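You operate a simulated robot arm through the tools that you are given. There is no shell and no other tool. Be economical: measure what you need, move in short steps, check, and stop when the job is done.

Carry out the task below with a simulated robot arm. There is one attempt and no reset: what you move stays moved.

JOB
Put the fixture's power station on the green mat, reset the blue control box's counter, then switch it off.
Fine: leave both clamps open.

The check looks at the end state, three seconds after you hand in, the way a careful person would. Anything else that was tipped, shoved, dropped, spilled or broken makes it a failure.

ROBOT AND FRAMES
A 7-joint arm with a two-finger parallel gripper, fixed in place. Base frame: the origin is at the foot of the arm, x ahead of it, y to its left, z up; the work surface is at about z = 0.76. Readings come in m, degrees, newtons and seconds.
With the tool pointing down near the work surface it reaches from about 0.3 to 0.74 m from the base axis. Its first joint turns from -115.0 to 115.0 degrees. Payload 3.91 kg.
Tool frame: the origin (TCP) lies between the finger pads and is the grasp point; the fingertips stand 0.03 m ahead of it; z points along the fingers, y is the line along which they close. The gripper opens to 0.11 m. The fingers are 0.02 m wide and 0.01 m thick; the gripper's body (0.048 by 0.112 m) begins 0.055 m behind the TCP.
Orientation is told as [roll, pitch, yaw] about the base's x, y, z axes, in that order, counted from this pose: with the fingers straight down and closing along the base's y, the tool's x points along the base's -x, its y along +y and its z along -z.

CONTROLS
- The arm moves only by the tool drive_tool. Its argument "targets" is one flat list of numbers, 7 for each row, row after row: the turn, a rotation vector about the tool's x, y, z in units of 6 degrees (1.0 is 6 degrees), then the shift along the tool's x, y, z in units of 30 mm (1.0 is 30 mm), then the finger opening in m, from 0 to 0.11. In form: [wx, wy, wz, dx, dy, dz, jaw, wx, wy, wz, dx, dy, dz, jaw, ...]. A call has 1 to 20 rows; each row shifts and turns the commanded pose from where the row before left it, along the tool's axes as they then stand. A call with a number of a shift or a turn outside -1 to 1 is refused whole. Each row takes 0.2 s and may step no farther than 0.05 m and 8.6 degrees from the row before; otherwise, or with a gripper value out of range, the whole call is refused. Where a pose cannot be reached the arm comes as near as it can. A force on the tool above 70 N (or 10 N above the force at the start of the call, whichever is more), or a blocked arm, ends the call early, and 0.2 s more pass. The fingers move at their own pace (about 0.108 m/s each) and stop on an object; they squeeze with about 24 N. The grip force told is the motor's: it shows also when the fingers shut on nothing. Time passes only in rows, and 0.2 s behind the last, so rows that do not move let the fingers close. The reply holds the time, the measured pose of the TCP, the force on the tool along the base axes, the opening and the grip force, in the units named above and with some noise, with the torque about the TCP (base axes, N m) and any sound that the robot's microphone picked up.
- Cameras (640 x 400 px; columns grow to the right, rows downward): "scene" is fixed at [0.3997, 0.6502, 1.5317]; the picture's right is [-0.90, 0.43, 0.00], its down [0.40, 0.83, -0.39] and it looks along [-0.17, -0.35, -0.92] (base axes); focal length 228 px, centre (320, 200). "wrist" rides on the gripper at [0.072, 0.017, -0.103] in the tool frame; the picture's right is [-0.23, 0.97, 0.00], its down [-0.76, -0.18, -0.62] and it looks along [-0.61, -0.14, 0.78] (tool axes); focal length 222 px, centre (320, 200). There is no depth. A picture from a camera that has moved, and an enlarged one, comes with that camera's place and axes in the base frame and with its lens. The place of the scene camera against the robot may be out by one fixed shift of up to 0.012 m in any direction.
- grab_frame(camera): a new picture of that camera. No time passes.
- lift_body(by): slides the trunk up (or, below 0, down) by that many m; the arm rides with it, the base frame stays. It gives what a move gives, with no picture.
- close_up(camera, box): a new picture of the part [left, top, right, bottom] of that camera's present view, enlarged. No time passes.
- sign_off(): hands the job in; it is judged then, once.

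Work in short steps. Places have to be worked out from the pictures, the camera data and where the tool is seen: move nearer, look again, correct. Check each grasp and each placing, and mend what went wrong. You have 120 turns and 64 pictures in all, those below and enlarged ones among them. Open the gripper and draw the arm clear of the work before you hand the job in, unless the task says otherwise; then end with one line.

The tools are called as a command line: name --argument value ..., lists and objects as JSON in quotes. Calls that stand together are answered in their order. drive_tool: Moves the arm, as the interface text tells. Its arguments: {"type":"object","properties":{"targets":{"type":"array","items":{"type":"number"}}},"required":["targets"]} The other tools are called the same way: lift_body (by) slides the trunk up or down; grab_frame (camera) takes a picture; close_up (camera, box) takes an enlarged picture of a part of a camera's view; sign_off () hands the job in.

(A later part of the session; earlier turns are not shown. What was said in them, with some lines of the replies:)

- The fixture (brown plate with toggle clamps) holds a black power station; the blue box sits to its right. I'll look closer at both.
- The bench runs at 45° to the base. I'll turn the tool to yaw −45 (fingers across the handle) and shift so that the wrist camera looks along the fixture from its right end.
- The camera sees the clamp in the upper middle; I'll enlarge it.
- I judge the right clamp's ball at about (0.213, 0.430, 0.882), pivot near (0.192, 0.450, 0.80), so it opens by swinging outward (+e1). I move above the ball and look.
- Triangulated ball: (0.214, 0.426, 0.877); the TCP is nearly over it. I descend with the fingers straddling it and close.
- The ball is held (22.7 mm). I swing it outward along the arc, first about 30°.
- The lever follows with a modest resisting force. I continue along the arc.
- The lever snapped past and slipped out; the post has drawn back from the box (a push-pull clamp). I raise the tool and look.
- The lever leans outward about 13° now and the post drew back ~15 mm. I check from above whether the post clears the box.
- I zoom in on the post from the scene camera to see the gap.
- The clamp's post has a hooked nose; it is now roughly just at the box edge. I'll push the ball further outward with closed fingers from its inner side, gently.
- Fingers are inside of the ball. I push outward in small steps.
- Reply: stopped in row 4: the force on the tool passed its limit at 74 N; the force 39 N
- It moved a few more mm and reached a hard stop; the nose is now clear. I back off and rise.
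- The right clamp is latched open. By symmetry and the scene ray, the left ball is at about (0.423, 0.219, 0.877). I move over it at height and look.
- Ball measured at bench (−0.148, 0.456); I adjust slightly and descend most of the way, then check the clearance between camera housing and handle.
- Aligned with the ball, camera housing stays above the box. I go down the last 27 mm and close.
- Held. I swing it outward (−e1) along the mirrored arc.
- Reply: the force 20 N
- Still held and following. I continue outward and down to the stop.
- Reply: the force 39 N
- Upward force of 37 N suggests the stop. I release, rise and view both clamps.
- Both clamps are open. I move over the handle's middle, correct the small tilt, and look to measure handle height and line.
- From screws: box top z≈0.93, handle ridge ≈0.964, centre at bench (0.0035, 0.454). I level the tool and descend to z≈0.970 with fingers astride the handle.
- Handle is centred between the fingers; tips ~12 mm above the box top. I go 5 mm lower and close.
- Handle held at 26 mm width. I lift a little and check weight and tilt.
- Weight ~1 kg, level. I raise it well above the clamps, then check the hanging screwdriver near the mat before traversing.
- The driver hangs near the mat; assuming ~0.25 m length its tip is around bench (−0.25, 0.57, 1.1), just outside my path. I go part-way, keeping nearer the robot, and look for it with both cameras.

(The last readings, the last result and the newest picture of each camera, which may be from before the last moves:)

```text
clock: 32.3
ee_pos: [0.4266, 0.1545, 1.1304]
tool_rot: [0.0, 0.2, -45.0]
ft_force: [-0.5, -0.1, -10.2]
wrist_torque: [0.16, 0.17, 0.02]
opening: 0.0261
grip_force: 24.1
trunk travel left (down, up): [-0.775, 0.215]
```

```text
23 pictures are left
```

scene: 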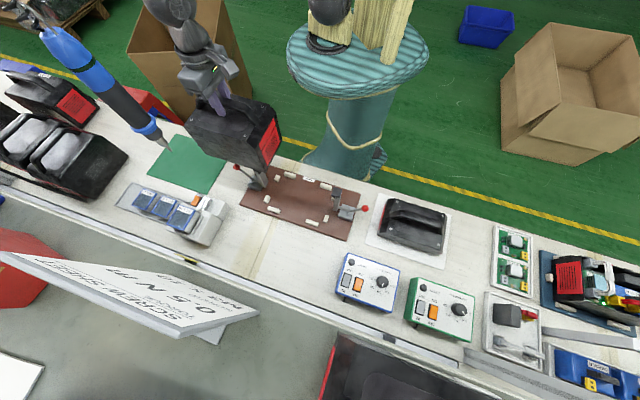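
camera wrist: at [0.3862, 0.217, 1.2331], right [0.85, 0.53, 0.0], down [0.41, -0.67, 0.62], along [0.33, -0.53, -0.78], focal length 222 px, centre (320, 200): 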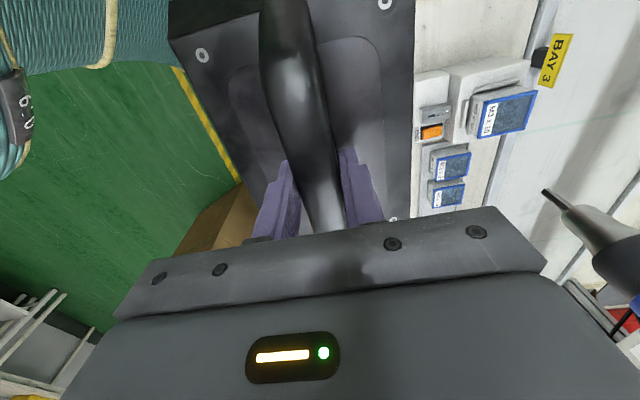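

Driver tip triangulated at bench (−0.25, 0.568, 1.10): my path at e2≈0.41–0.45 clears it. I continue to above the mat.

drive_tool --targets '[0, 0, 0, -0.5, 0, 0, 0, 0, 0, 0, -0.9, 0, 0, 0, 0, 0, 0, -0.9, 0, 0, 0, 0, 0, 0, -0.9, 0, 0, 0, 0, 0, 0, -0.9, 0, 0, 0, 0, 0, 0, -0.9, 0, 0, 0, 0, 0, 0, -0.9, 0, 0, 0, 0, 0, 0, -0.9, 0.15, 0, 0, 0, 0, 0, -0.9, 0.25, 0, 0, 0, 0, 0, -0.8, 0.3, 0, 0, 0, 0, 0, -0.6, 0.3, 0, 0, 0, 0, 0, -0.07, 0.29, 0, 0]'

grab_frame --camera "scene"

grab_frame --camera "wrist"

```text
clock: 34.9
ee_pos: [0.6472, -0.0116, 1.1285]
tool_rot: [0.0, 0.2, -45.1]
ft_force: [0.7, 0.0, -10.2]
wrist_torque: [0.14, 0.11, -0.01]
opening: 0.0261
grip_force: 24.1
trunk travel left (down, up): [-0.775, 0.215]
```

```text
22 pictures are left
```

scene: 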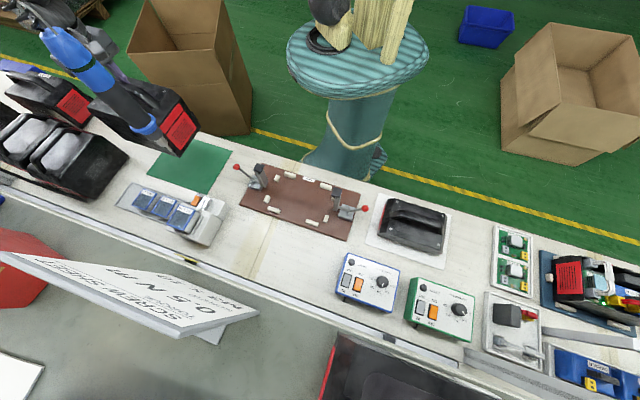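

```text
21 pictures are left
camera wrist: at [0.6073, 0.0503, 1.2328], right [0.85, 0.53, 0.0], down [0.41, -0.67, 0.62], along [0.33, -0.53, -0.78], focal length 222 px, centre (320, 200)
```

wrist: 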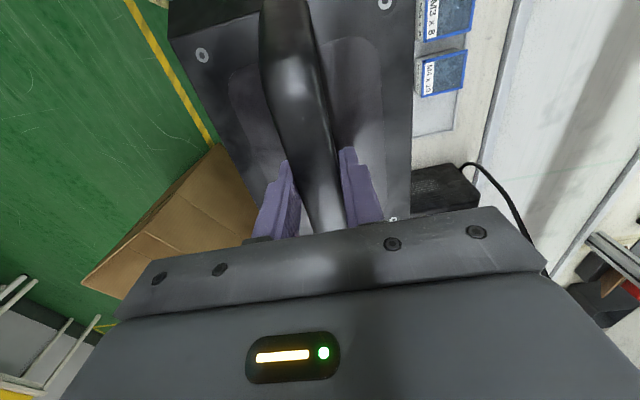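

Positioned over the mat centre. I descend to about 15 mm above expected contact and check.

drive_tool --targets '[0, 0, 0, 0, 0, 0.5, 0, 0, 0, 0, 0, 0, 0.85, 0, 0, 0, 0, 0, 0, 0.85, 0, 0, 0, 0, 0, 0, 0.85, 0, 0, 0, 0, 0, 0, 0.85, 0, 0, 0, 0, 0, 0, 0.7, 0, 0, 0, 0, 0, 0, 0.4, 0]'

close_up --camera "scene" --box '[100, 80, 260, 210]'

```text
clock: 36.5
ee_pos: [0.6471, -0.0116, 0.9773]
tool_rot: [-0.2, 0.1, -45.0]
ft_force: [0.6, 0.7, -9.8]
wrist_torque: [0.13, 0.17, 0.03]
opening: 0.0257
grip_force: 23.5
trunk travel left (down, up): [-0.775, 0.215]
```

```text
3.08 times, centred on (180, 145) of scene
camera zoom: at [0.3997, 0.6502, 1.5317], right [-0.9, 0.43, 0.0], down [0.4, 0.83, -0.39], along [-0.17, -0.35, -0.92], focal length 702 px, centre (751, 369)
```

zoom: 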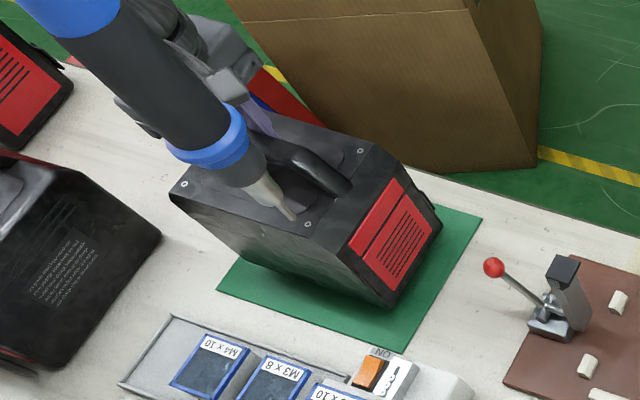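

Well within the mat. I lower gently in small steps watching the load.

drive_tool --targets '[0, 0, 0, 0, 0, 0.2, 0, 0, 0, 0, 0, 0, 0.15, 0, 0, 0, 0, 0, 0, 0.1, 0]'

```text
clock: 37.3
ee_pos: [0.6472, -0.011, 0.9652]
tool_rot: [0.0, 0.2, -45.1]
ft_force: [0.1, 0.3, -9.4]
wrist_torque: [0.17, 0.13, 0.0]
opening: 0.0257
grip_force: 23.4
trunk travel left (down, up): [-0.775, 0.215]
```

No contact yet; continuing down.

drive_tool --targets '[0, 0, 0, 0, 0, 0.1, 0, 0, 0, 0, 0, 0, 0.1, 0, 0, 0, 0, 0, 0, 0.1, 0]'

```text
clock: 38.1
ee_pos: [0.6468, -0.0116, 0.9561]
tool_rot: [0.1, 0.1, -45.0]
ft_force: [0.5, 0.7, 0.0]
wrist_torque: [0.01, 0.3, 0.0]
opening: 0.026
grip_force: 24.1
trunk travel left (down, up): [-0.775, 0.215]
```

Load has gone to zero: resting on the mat. I release and rise.

drive_tool --targets '[0, 0, 0, 0, 0, 0, 0.05, 0, 0, 0, 0, 0, 0, 0.08, 0, 0, 0, 0, 0, 0, 0.08, 0, 0, 0, 0, 0, -0.6, 0.08, 0, 0, 0, 0, 0, -1, 0.08, 0, 0, 0, 0, 0, -1, 0.08, 0, 0, 0, 0, 0, -1, 0.08, 0, 0, 0, 0, 0, -1, 0.08, 0, 0, 0, 0, 0, -1, 0.08]'

close_up --camera "scene" --box '[100, 80, 260, 210]'

grab_frame --camera "wrist"

```text
clock: 40.1
ee_pos: [0.6462, -0.0115, 1.1264]
tool_rot: [0.0, 0.2, -45.1]
ft_force: [0.4, 0.2, 0.8]
wrist_torque: [0.0, -0.02, 0.03]
opening: 0.0801
grip_force: 0.0
trunk travel left (down, up): [-0.775, 0.215]
```

```text
3.08 times, centred on (180, 145) of scene
camera zoom: at [0.3997, 0.6502, 1.5317], right [-0.9, 0.43, 0.0], down [0.4, 0.83, -0.39], along [-0.17, -0.35, -0.92], focal length 702 px, centre (751, 369)
```

zoom: 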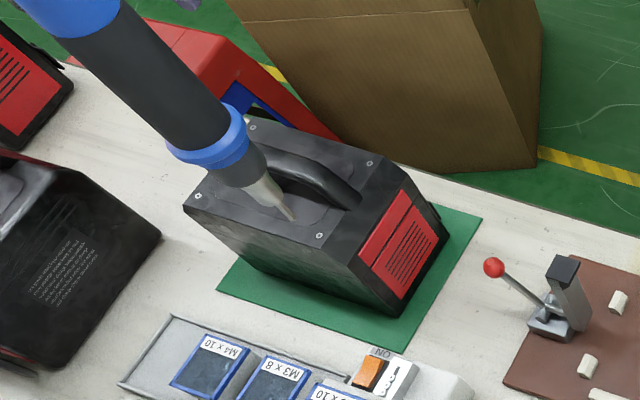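

```text
18 pictures are left
camera wrist: at [0.6049, 0.0499, 1.23], right [0.85, 0.53, 0.0], down [0.41, -0.67, 0.62], along [0.33, -0.53, -0.78], focal length 222 px, centre (320, 200)
```

wrist: 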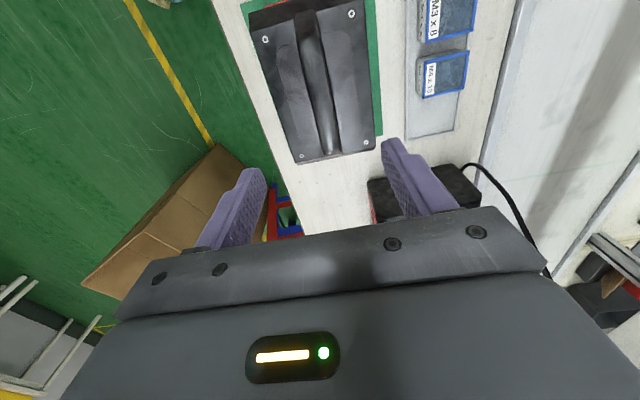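

The station stands squarely on the mat. I retrace back (away from the driver) and head toward the blue box at height.

drive_tool --targets '[0, 0, 0, 0, -0.65, 0, 0, 0, 0, 0, 0.5, -0.65, 0, 0, 0, 0, 0, 0.97, 0, 0, 0, 0, 0, 0, 0.97, 0, 0, 0, 0, 0, 0, 0.97, 0, 0, 0, 0, 0, 0, 0.97, 0, 0, 0, 0, 0, 0, 0.97, 0, 0, 0, 0, 0, 0, 0.97, 0, 0, 0, 0, 0, 0, 0.97, 0, 0, 0, 0, 0, 0, 0.97, 0, 0, 0, 0, 0, 0, 0.97, 0, 0, 0, 0, 0, 0, 0.97, 0, 0, 0, 0, 0, 0, 0.97, 0, 0, 0, 0, 0, 0, 0.97, 0, 0, 0, 0, 0, 0, 0.97, 0, 0, 0, 0, 0, 0, 0.97, 0, 0, 0, 0, 0, 0, 0.97, 0.8, 0, 0, 0, 0, 0, 0.97, 0.8, 0, 0, 0, 0, 0, 0.97, 0.8, 0, 0, 0, 0, 0, 0.97, 0.8, 0, 0]'

```text
clock: 44.3
ee_pos: [0.3073, 0.4127, 1.1244]
tool_rot: [-0.2, 0.1, -45.0]
ft_force: [-0.4, 0.8, 0.3]
wrist_torque: [-0.04, -0.02, -0.02]
opening: 0.0
grip_force: 24.2
trunk travel left (down, up): [-0.775, 0.215]
```

Now over to above the RESET button estimate (bench 0.238, 0.614), lowering to z≈1.0, and look.

drive_tool --targets '[0, 0, 0, 0.78, 0.5, 0.4, 0, 0, 0, 0, 0.78, 0.5, 0.6, 0, 0, 0, 0, 0.78, 0.5, 0.6, 0, 0, 0, 0, 0.78, 0.5, 0.6, 0, 0, 0, 0, 0.78, 0.5, 0.6, 0, 0, 0, 0, 0.78, 0.5, 0.6, 0, 0, 0, 0, 0.78, 0.5, 0.6, 0]'

grab_frame --camera "wrist"

```text
clock: 45.9
ee_pos: [0.2632, 0.6021, 1.0064]
tool_rot: [-0.1, 0.0, -45.1]
ft_force: [-0.5, -0.7, 0.6]
wrist_torque: [-0.02, -0.03, 0.01]
opening: 0.0
grip_force: 23.5
trunk travel left (down, up): [-0.775, 0.215]
```

```text
17 pictures are left
camera wrist: at [0.2223, 0.664, 1.1103], right [0.85, 0.53, 0.0], down [0.41, -0.66, 0.62], along [0.33, -0.53, -0.78], focal length 222 px, centre (320, 200)
```

wrist: 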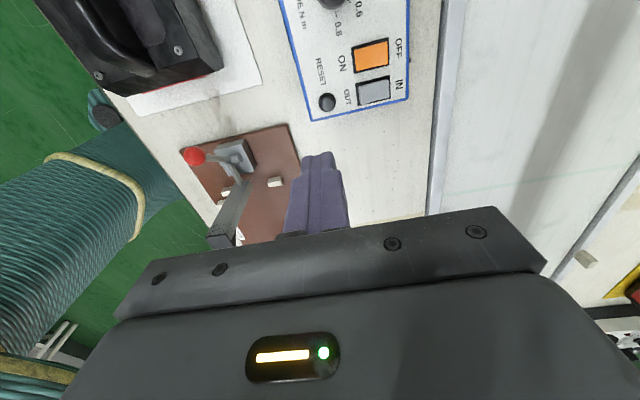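

RESET top triangulated at bench (0.2375, 0.618, z 0.826). I descend with closed fingers to ~7 mm above it and verify.

drive_tool --targets '[0, 0, 0, -0.07, 0.22, 0.8, 0, 0, 0, 0, 0, 0, 0.9, 0, 0, 0, 0, 0, 0, 0.9, 0, 0, 0, 0, 0, 0, 0.9, 0, 0, 0, 0, 0, 0, 0.8, 0, 0, 0, 0, 0, 0, 0.5, 0]'

grab_frame --camera "wrist"

```text
clock: 47.3
ee_pos: [0.2702, 0.6021, 0.8628]
tool_rot: [-0.1, 0.2, -45.0]
ft_force: [0.2, 0.7, -0.2]
wrist_torque: [0.01, 0.0, 0.02]
opening: 0.0001
grip_force: 23.8
trunk travel left (down, up): [-0.775, 0.215]
```

```text
16 pictures are left
camera wrist: at [0.2291, 0.6649, 0.9657], right [0.85, 0.53, 0.0], down [0.41, -0.67, 0.62], along [0.33, -0.53, -0.78], focal length 222 px, centre (320, 200)
```

wrist: 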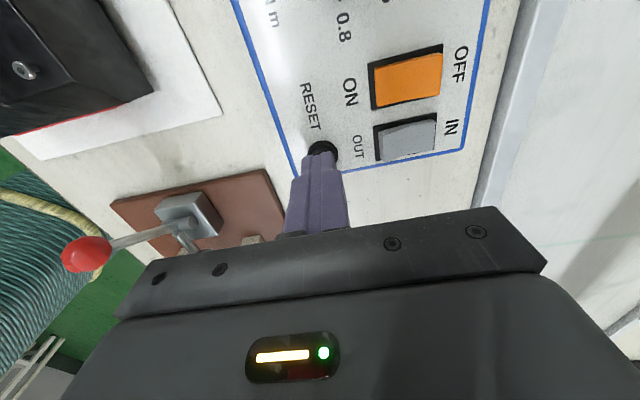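

Tip is just above the button; I shift 3–4 mm toward its centre and press in small steps.

drive_tool --targets '[0, 0, 0, 0.12, 0.05, 0, 0, 0, 0, 0, 0, 0, 0.1, 0, 0, 0, 0, 0, 0, 0.1, 0, 0, 0, 0, 0, 0, 0.1, 0]'

```text
clock: 48.3
ee_pos: [0.2693, 0.6062, 0.855]
tool_rot: [0.2, 0.2, -44.9]
ft_force: [-1.3, -4.0, 14.3]
wrist_torque: [-0.16, 0.02, 0.01]
opening: 0.0
grip_force: 23.9
trunk travel left (down, up): [-0.775, 0.215]
heard: click
```

A click at 14 N. I release upward and shift to see the display.

drive_tool --targets '[0, 0, 0, 0, 0, -0.5, 0, 0, 0, 0, 0, 0, -1, 0, 0, 0, 0, 0, 0, -1, 0, 0, 0, 0, 0.9, -0.5, -1, 0, 0, 0, 0, 0.9, -0.5, -1, 0, 0, 0, 0, 0.9, -0.5, 0, 0, 0, 0, 0, 0.9, -0.5, 0, 0]'

close_up --camera "wrist" --box '[260, 0, 480, 150]'

```text
clock: 49.9
ee_pos: [0.1489, 0.6402, 0.9888]
tool_rot: [0.0, 0.1, -45.0]
ft_force: [-0.6, 0.9, -0.7]
wrist_torque: [-0.02, -0.02, 0.02]
opening: 0.0003
grip_force: 23.6
trunk travel left (down, up): [-0.775, 0.215]
```

```text
2.67 times, centred on (370, 75) of wrist
camera zoom: at [0.1084, 0.7033, 1.0927], right [0.85, 0.53, 0.0], down [0.41, -0.67, 0.62], along [0.33, -0.53, -0.78], focal length 592 px, centre (187, 533)
```

zoom: 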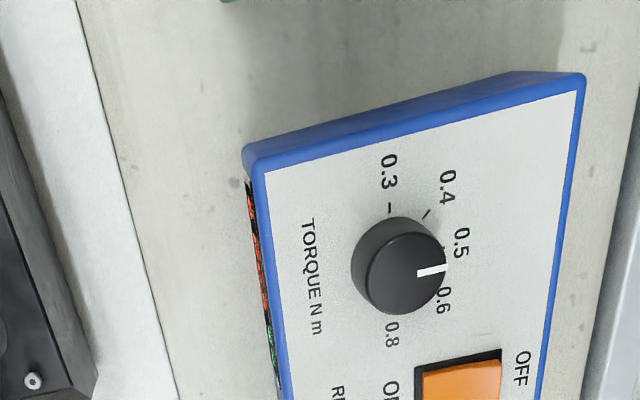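

The display is seen edge-on; I move toward the robot side to read it.

drive_tool --targets '[0, 0, 0, 0, -0.9, 0, 0, 0, 0, 0, 0, -0.9, 0, 0, 0, 0, 0, 0, -0.9, 0, 0, 0, 0, 0, 0, -0.9, 0, 0, 0, 0, 0, 0, -0.9, 0, 0]'

close_up --camera "wrist" --box '[380, 0, 620, 160]'

```text
clock: 51.1
ee_pos: [0.0542, 0.5454, 0.9885]
tool_rot: [0.0, 0.2, -45.2]
ft_force: [-0.8, 0.1, 0.1]
wrist_torque: [-0.04, -0.01, 0.02]
opening: 0.0002
grip_force: 24.0
trunk travel left (down, up): [-0.775, 0.215]
```

```text
2.50 times, centred on (500, 80) of wrist
camera zoom: at [0.0143, 0.6075, 1.0921], right [0.85, 0.53, 0.0], down [0.41, -0.67, 0.62], along [0.33, -0.53, -0.78], focal length 555 px, centre (-130, 500)
```

zoom: 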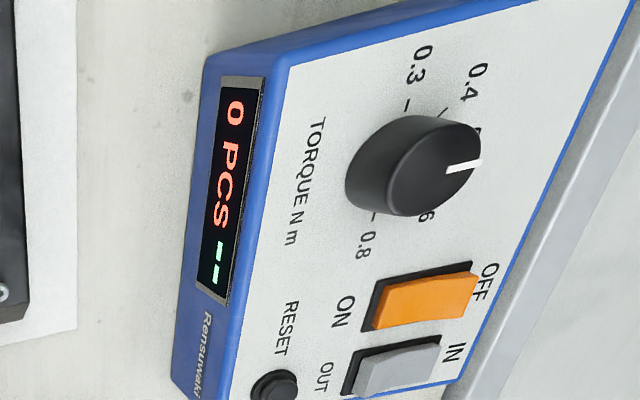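

Display now reads "0 PCS". The orange rocker is pressed at ON, raised at OFF. I move above the OFF end (bench 0.272, 0.681).

drive_tool --targets '[0, 0, 0, -0.28, 0.95, 0, 0, 0, 0, 0, -0.28, 0.95, 0, 0, 0, 0, 0, -0.28, 0.95, 0, 0, 0, 0, 0, -0.28, 0.95, 0, 0, 0, 0, 0, -0.28, 0.95, 0, 0, 0, 0, 0, -0.28, 0.95, 0, 0, 0, 0, 0, -0.28, 0.95, 0, 0, 0, 0, 0, -0.28, 0.95, 0, 0, 0, 0, 0, -0.27, 0.97, 0, 0, 0, 0, 0, 0, 0, 0.9, 0, 0, 0, 0, 0, 0, 0.9, 0, 0, 0, 0, 0, 0, 0.9, 0, 0, 0, 0, 0, 0, 0.7, 0]'

grab_frame --camera "wrist"

```text
clock: 53.9
ee_pos: [0.2764, 0.6622, 0.8874]
tool_rot: [0.0, 0.2, -45.1]
ft_force: [0.1, 0.2, 0.3]
wrist_torque: [0.02, -0.01, 0.0]
opening: 0.0
grip_force: 23.8
out of reach, approached as far as the arm can: row 9, 12
trunk travel left (down, up): [-0.775, 0.215]
```

```text
13 pictures are left
camera wrist: at [0.2361, 0.7248, 0.9899], right [0.85, 0.53, 0.0], down [0.41, -0.67, 0.62], along [0.33, -0.53, -0.78], focal length 222 px, centre (320, 200)
```

wrist: 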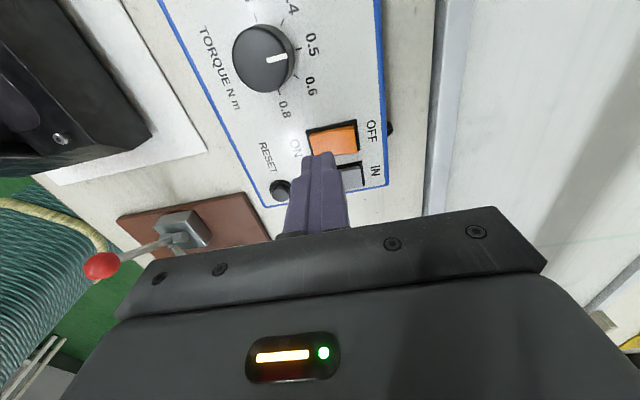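

Straight-down reach ends at e2≈0.664. I tilt the fingers outward by 18° so the wrist stays closer in, then read the pose.

drive_tool --targets '[-1, 0, 0, 0, 0, 0, 0, -1, 0, 0, 0, 0, 0, 0, -1, 0, 0, 0, 0, 0, 0, 0, 0, 0, 0, 0, 0, 0]'

```text
clock: 54.9
ee_pos: [0.2792, 0.6632, 0.8869]
tool_rot: [18.1, 0.1, -45.1]
ft_force: [0.7, 0.4, -0.3]
wrist_torque: [0.02, 0.01, 0.03]
opening: 0.0
grip_force: 24.0
trunk travel left (down, up): [-0.775, 0.215]
```

Tilt is outward as wanted. I shift to the OFF end and lower to just above it, then look.

drive_tool --targets '[0, 0, 0, 0, 0.555, 0.18, 0, 0, 0, 0, 0, -0.155, 0.476, 0]'

grab_frame --camera "wrist"

close_up --camera "scene" --box '[320, 220, 440, 320]'

```text
clock: 55.5
ee_pos: [0.2935, 0.6756, 0.8721]
tool_rot: [17.9, 0.1, -45.0]
ft_force: [0.1, 0.8, -1.1]
wrist_torque: [0.02, 0.01, -0.03]
opening: 0.0003
grip_force: 23.9
trunk travel left (down, up): [-0.775, 0.215]
```

```text
12 pictures are left
camera wrist: at [0.2281, 0.7146, 0.9756], right [0.82, 0.49, 0.3], down [0.28, -0.8, 0.54], along [0.5, -0.35, -0.79], focal length 222 px, centre (320, 200)
```

wrist: 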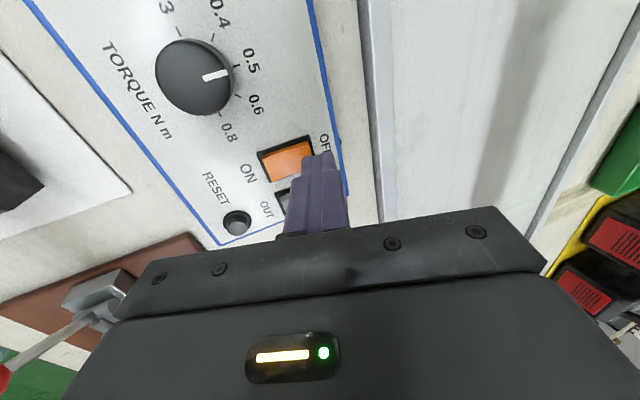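

```text
4.00 times, centred on (380, 270) of scene
camera zoom: at [0.3997, 0.6502, 1.5317], right [-0.9, 0.43, 0.0], down [0.4, 0.83, -0.39], along [-0.17, -0.35, -0.92], focal length 913 px, centre (80, -80)
```

zoom: 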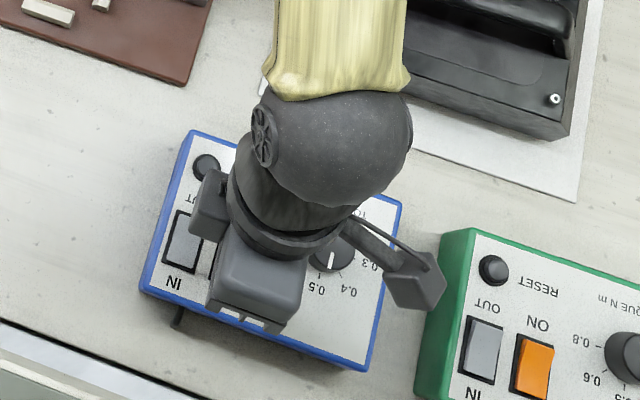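

The tip is over the OFF end, maybe 3 mm too far out. I shift in 3 mm and press straight down in 3 mm steps.

drive_tool --targets '[0, 0, 0, 0, -0.095, -0.031, 0, 0, 0, 0, 0, -0.031, 0.095, 0, 0, 0, 0, 0, -0.031, 0.095, 0, 0, 0, 0, 0, -0.031, 0.095, 0]'

```text
clock: 56.5
ee_pos: [0.2895, 0.674, 0.8634]
tool_rot: [18.0, 0.2, -45.0]
ft_force: [0.5, 0.6, 1.6]
wrist_torque: [0.01, -0.03, -0.01]
opening: 0.0001
grip_force: 23.9
trunk travel left (down, up): [-0.775, 0.215]
```

No clear contact yet (TCP z 0.863); continuing down.

drive_tool --targets '[0, 0, 0, 0, -0.031, 0.095, 0, 0, 0, 0, 0, -0.031, 0.095, 0]'

```text
clock: 57.1
ee_pos: [0.29, 0.6737, 0.8622]
tool_rot: [18.3, 0.3, -45.1]
ft_force: [-1.2, -3.8, 21.0]
wrist_torque: [-0.17, 0.01, 0.01]
opening: 0.0
grip_force: 24.1
trunk travel left (down, up): [-0.775, 0.215]
```

Contact at 21 N, no click yet; pressing a bit more.

drive_tool --targets '[0, 0, 0, 0, -0.02, 0.06, 0, 0, 0, 0, 0, -0.02, 0.06, 0]'

```text
clock: 57.7
ee_pos: [0.2898, 0.6733, 0.8617]
tool_rot: [18.7, 0.4, -44.9]
ft_force: [2.4, -4.5, 41.7]
wrist_torque: [-0.2, -0.1, 0.02]
opening: 0.0002
grip_force: 24.2
trunk travel left (down, up): [-0.775, 0.215]
```

42 N with no movement—stop pushing. I back off and inspect the rocker's tilt closely.

drive_tool --targets '[0, 0, 0, 0, 0.2, -0.6, 0, 0, 0, 0, 0, 0.3, -0.9, 0, 0, 0, 0, -0.5, 0, -1, 0, 0, 0, 0, -0.9, 0, -0.9, 0, 0, 0, 0, -0.9, -0.3, 0, 0, 1, 0, 0, -0.9, -0.5, 0, 0, 1, 0, 0, -0.5, -0.5, 0, 0, 1, 0, 0, 0, 0, 0, 0]'

grab_frame --camera "wrist"

close_up --camera "scene" --box '[335, 250, 405, 310]'

```text
clock: 59.5
ee_pos: [0.3299, 0.5575, 0.9428]
tool_rot: [-0.1, 0.2, -45.0]
ft_force: [-0.1, -0.3, 0.4]
wrist_torque: [-0.03, 0.03, -0.02]
opening: 0.0
grip_force: 23.7
trunk travel left (down, up): [-0.775, 0.215]
```

```text
10 pictures are left
camera wrist: at [0.2894, 0.6192, 1.0463], right [0.85, 0.53, 0.0], down [0.41, -0.66, 0.62], along [0.33, -0.53, -0.78], focal length 222 px, centre (320, 200)
```

wrist: 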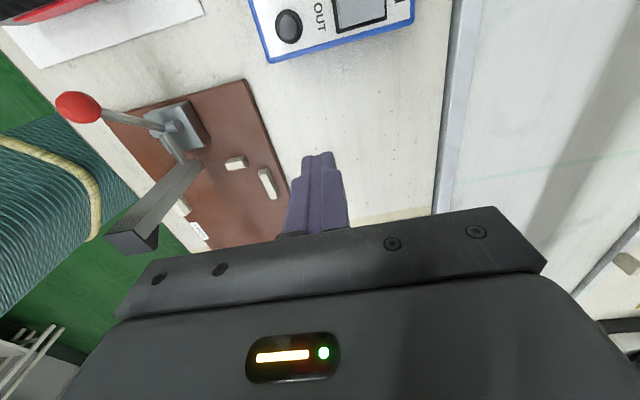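

```text
6.67 times, centred on (370, 280) of scene
camera zoom: at [0.3997, 0.6502, 1.5317], right [-0.9, 0.43, 0.0], down [0.4, 0.83, -0.39], along [-0.17, -0.35, -0.92], focal length 1522 px, centre (-13, -333)
```

zoom: 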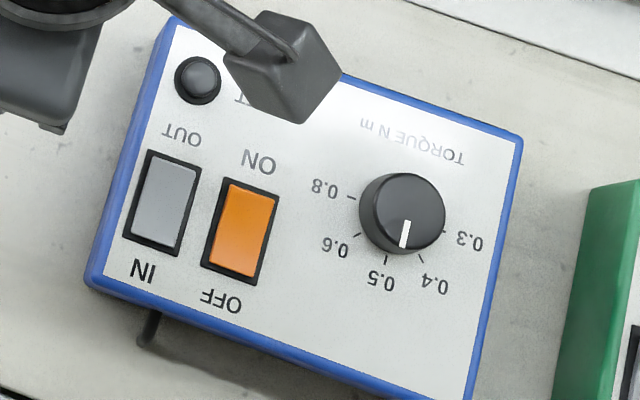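

I check the display and the rocker profile from the robot side, where I read it before.

drive_tool --targets '[0, 0, 0, 0.78, -0.85, -0.19, 0, 0, 0, 0, 0.78, -0.85, -0.19, 0, 0, 0, 0, 0.78, -0.85, -0.19, 0, 0, 0, 0, 0.78, -0.85, -0.19, 0, 0, 0, 0, 0.78, -0.85, -0.19, 0, 0, 0, 0, 0.78, -0.85, -0.19, 0, 0, 0, 0, 0.78, -0.85, -0.19, 0, 0, 0, 0, 0.78, -0.85, -0.19, 0]'

close_up --camera "wrist" --box '[380, 0, 620, 160]'

```text
clock: 61.3
ee_pos: [0.0512, 0.545, 0.9907]
tool_rot: [0.0, 0.1, -45.1]
ft_force: [-0.7, 0.3, -0.7]
wrist_torque: [0.01, -0.01, -0.01]
opening: 0.0
grip_force: 24.0
trunk travel left (down, up): [-0.775, 0.215]
```

```text
2.50 times, centred on (500, 80) of wrist
camera zoom: at [0.0113, 0.6073, 1.0938], right [0.85, 0.53, 0.0], down [0.41, -0.67, 0.62], along [0.33, -0.53, -0.78], focal length 555 px, centre (-130, 500)
```

zoom: 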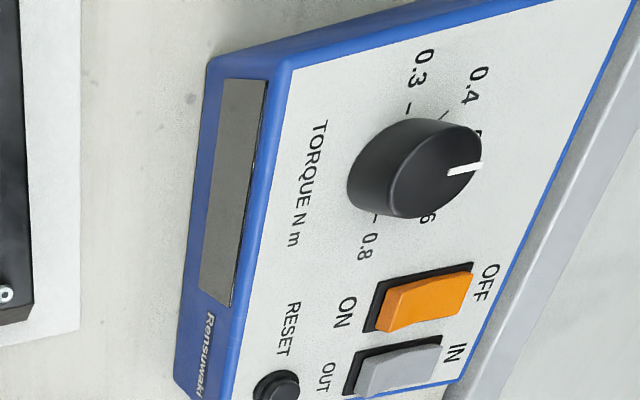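

The display is dark: the box is off, and the grey switch is unchanged. I rise, open the gripper and take a final look.

drive_tool --targets '[0, 0, 0, 0, -0.5, -0.9, 0.11, 0, 0, 0, 0, -0.5, -0.9, 0.11, 0, 0, 0, 0, -0.5, -0.9, 0.11, 0, 0, 0, 0, -0.5, -0.9, 0.11, 0, 0, 0, 0, -0.5, -0.9, 0.11, 0, 0, 0, 0, -0.5, -0.9, 0.11]'

grab_frame --camera "scene"

```text
clock: 62.9
ee_pos: [0.0077, 0.4811, 1.124]
tool_rot: [-1.1, -3.0, -47.3]
ft_force: [0.1, -0.2, -0.2]
wrist_torque: [-0.02, 0.01, 0.02]
opening: 0.1103
grip_force: 0.1
trunk travel left (down, up): [-0.775, 0.215]
stopped in row 6: the arm was blocked; the commanded pose is now the measured one
```

```text
7 pictures are left
```

scene: 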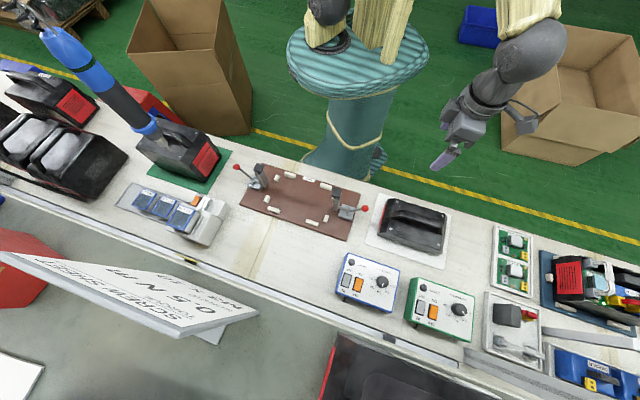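

The block was a joint limit in free space, with no contact force. The station is on the mat, both clamps are open, the box is reset and off, and the gripper is open and clear, so I hand in.

sign_off

```text
The job is handed in.
```

The power station is on the green mat, the blue control box's counter was reset to 0 and the box is switched off (its display is dark), and both clamps are left open.
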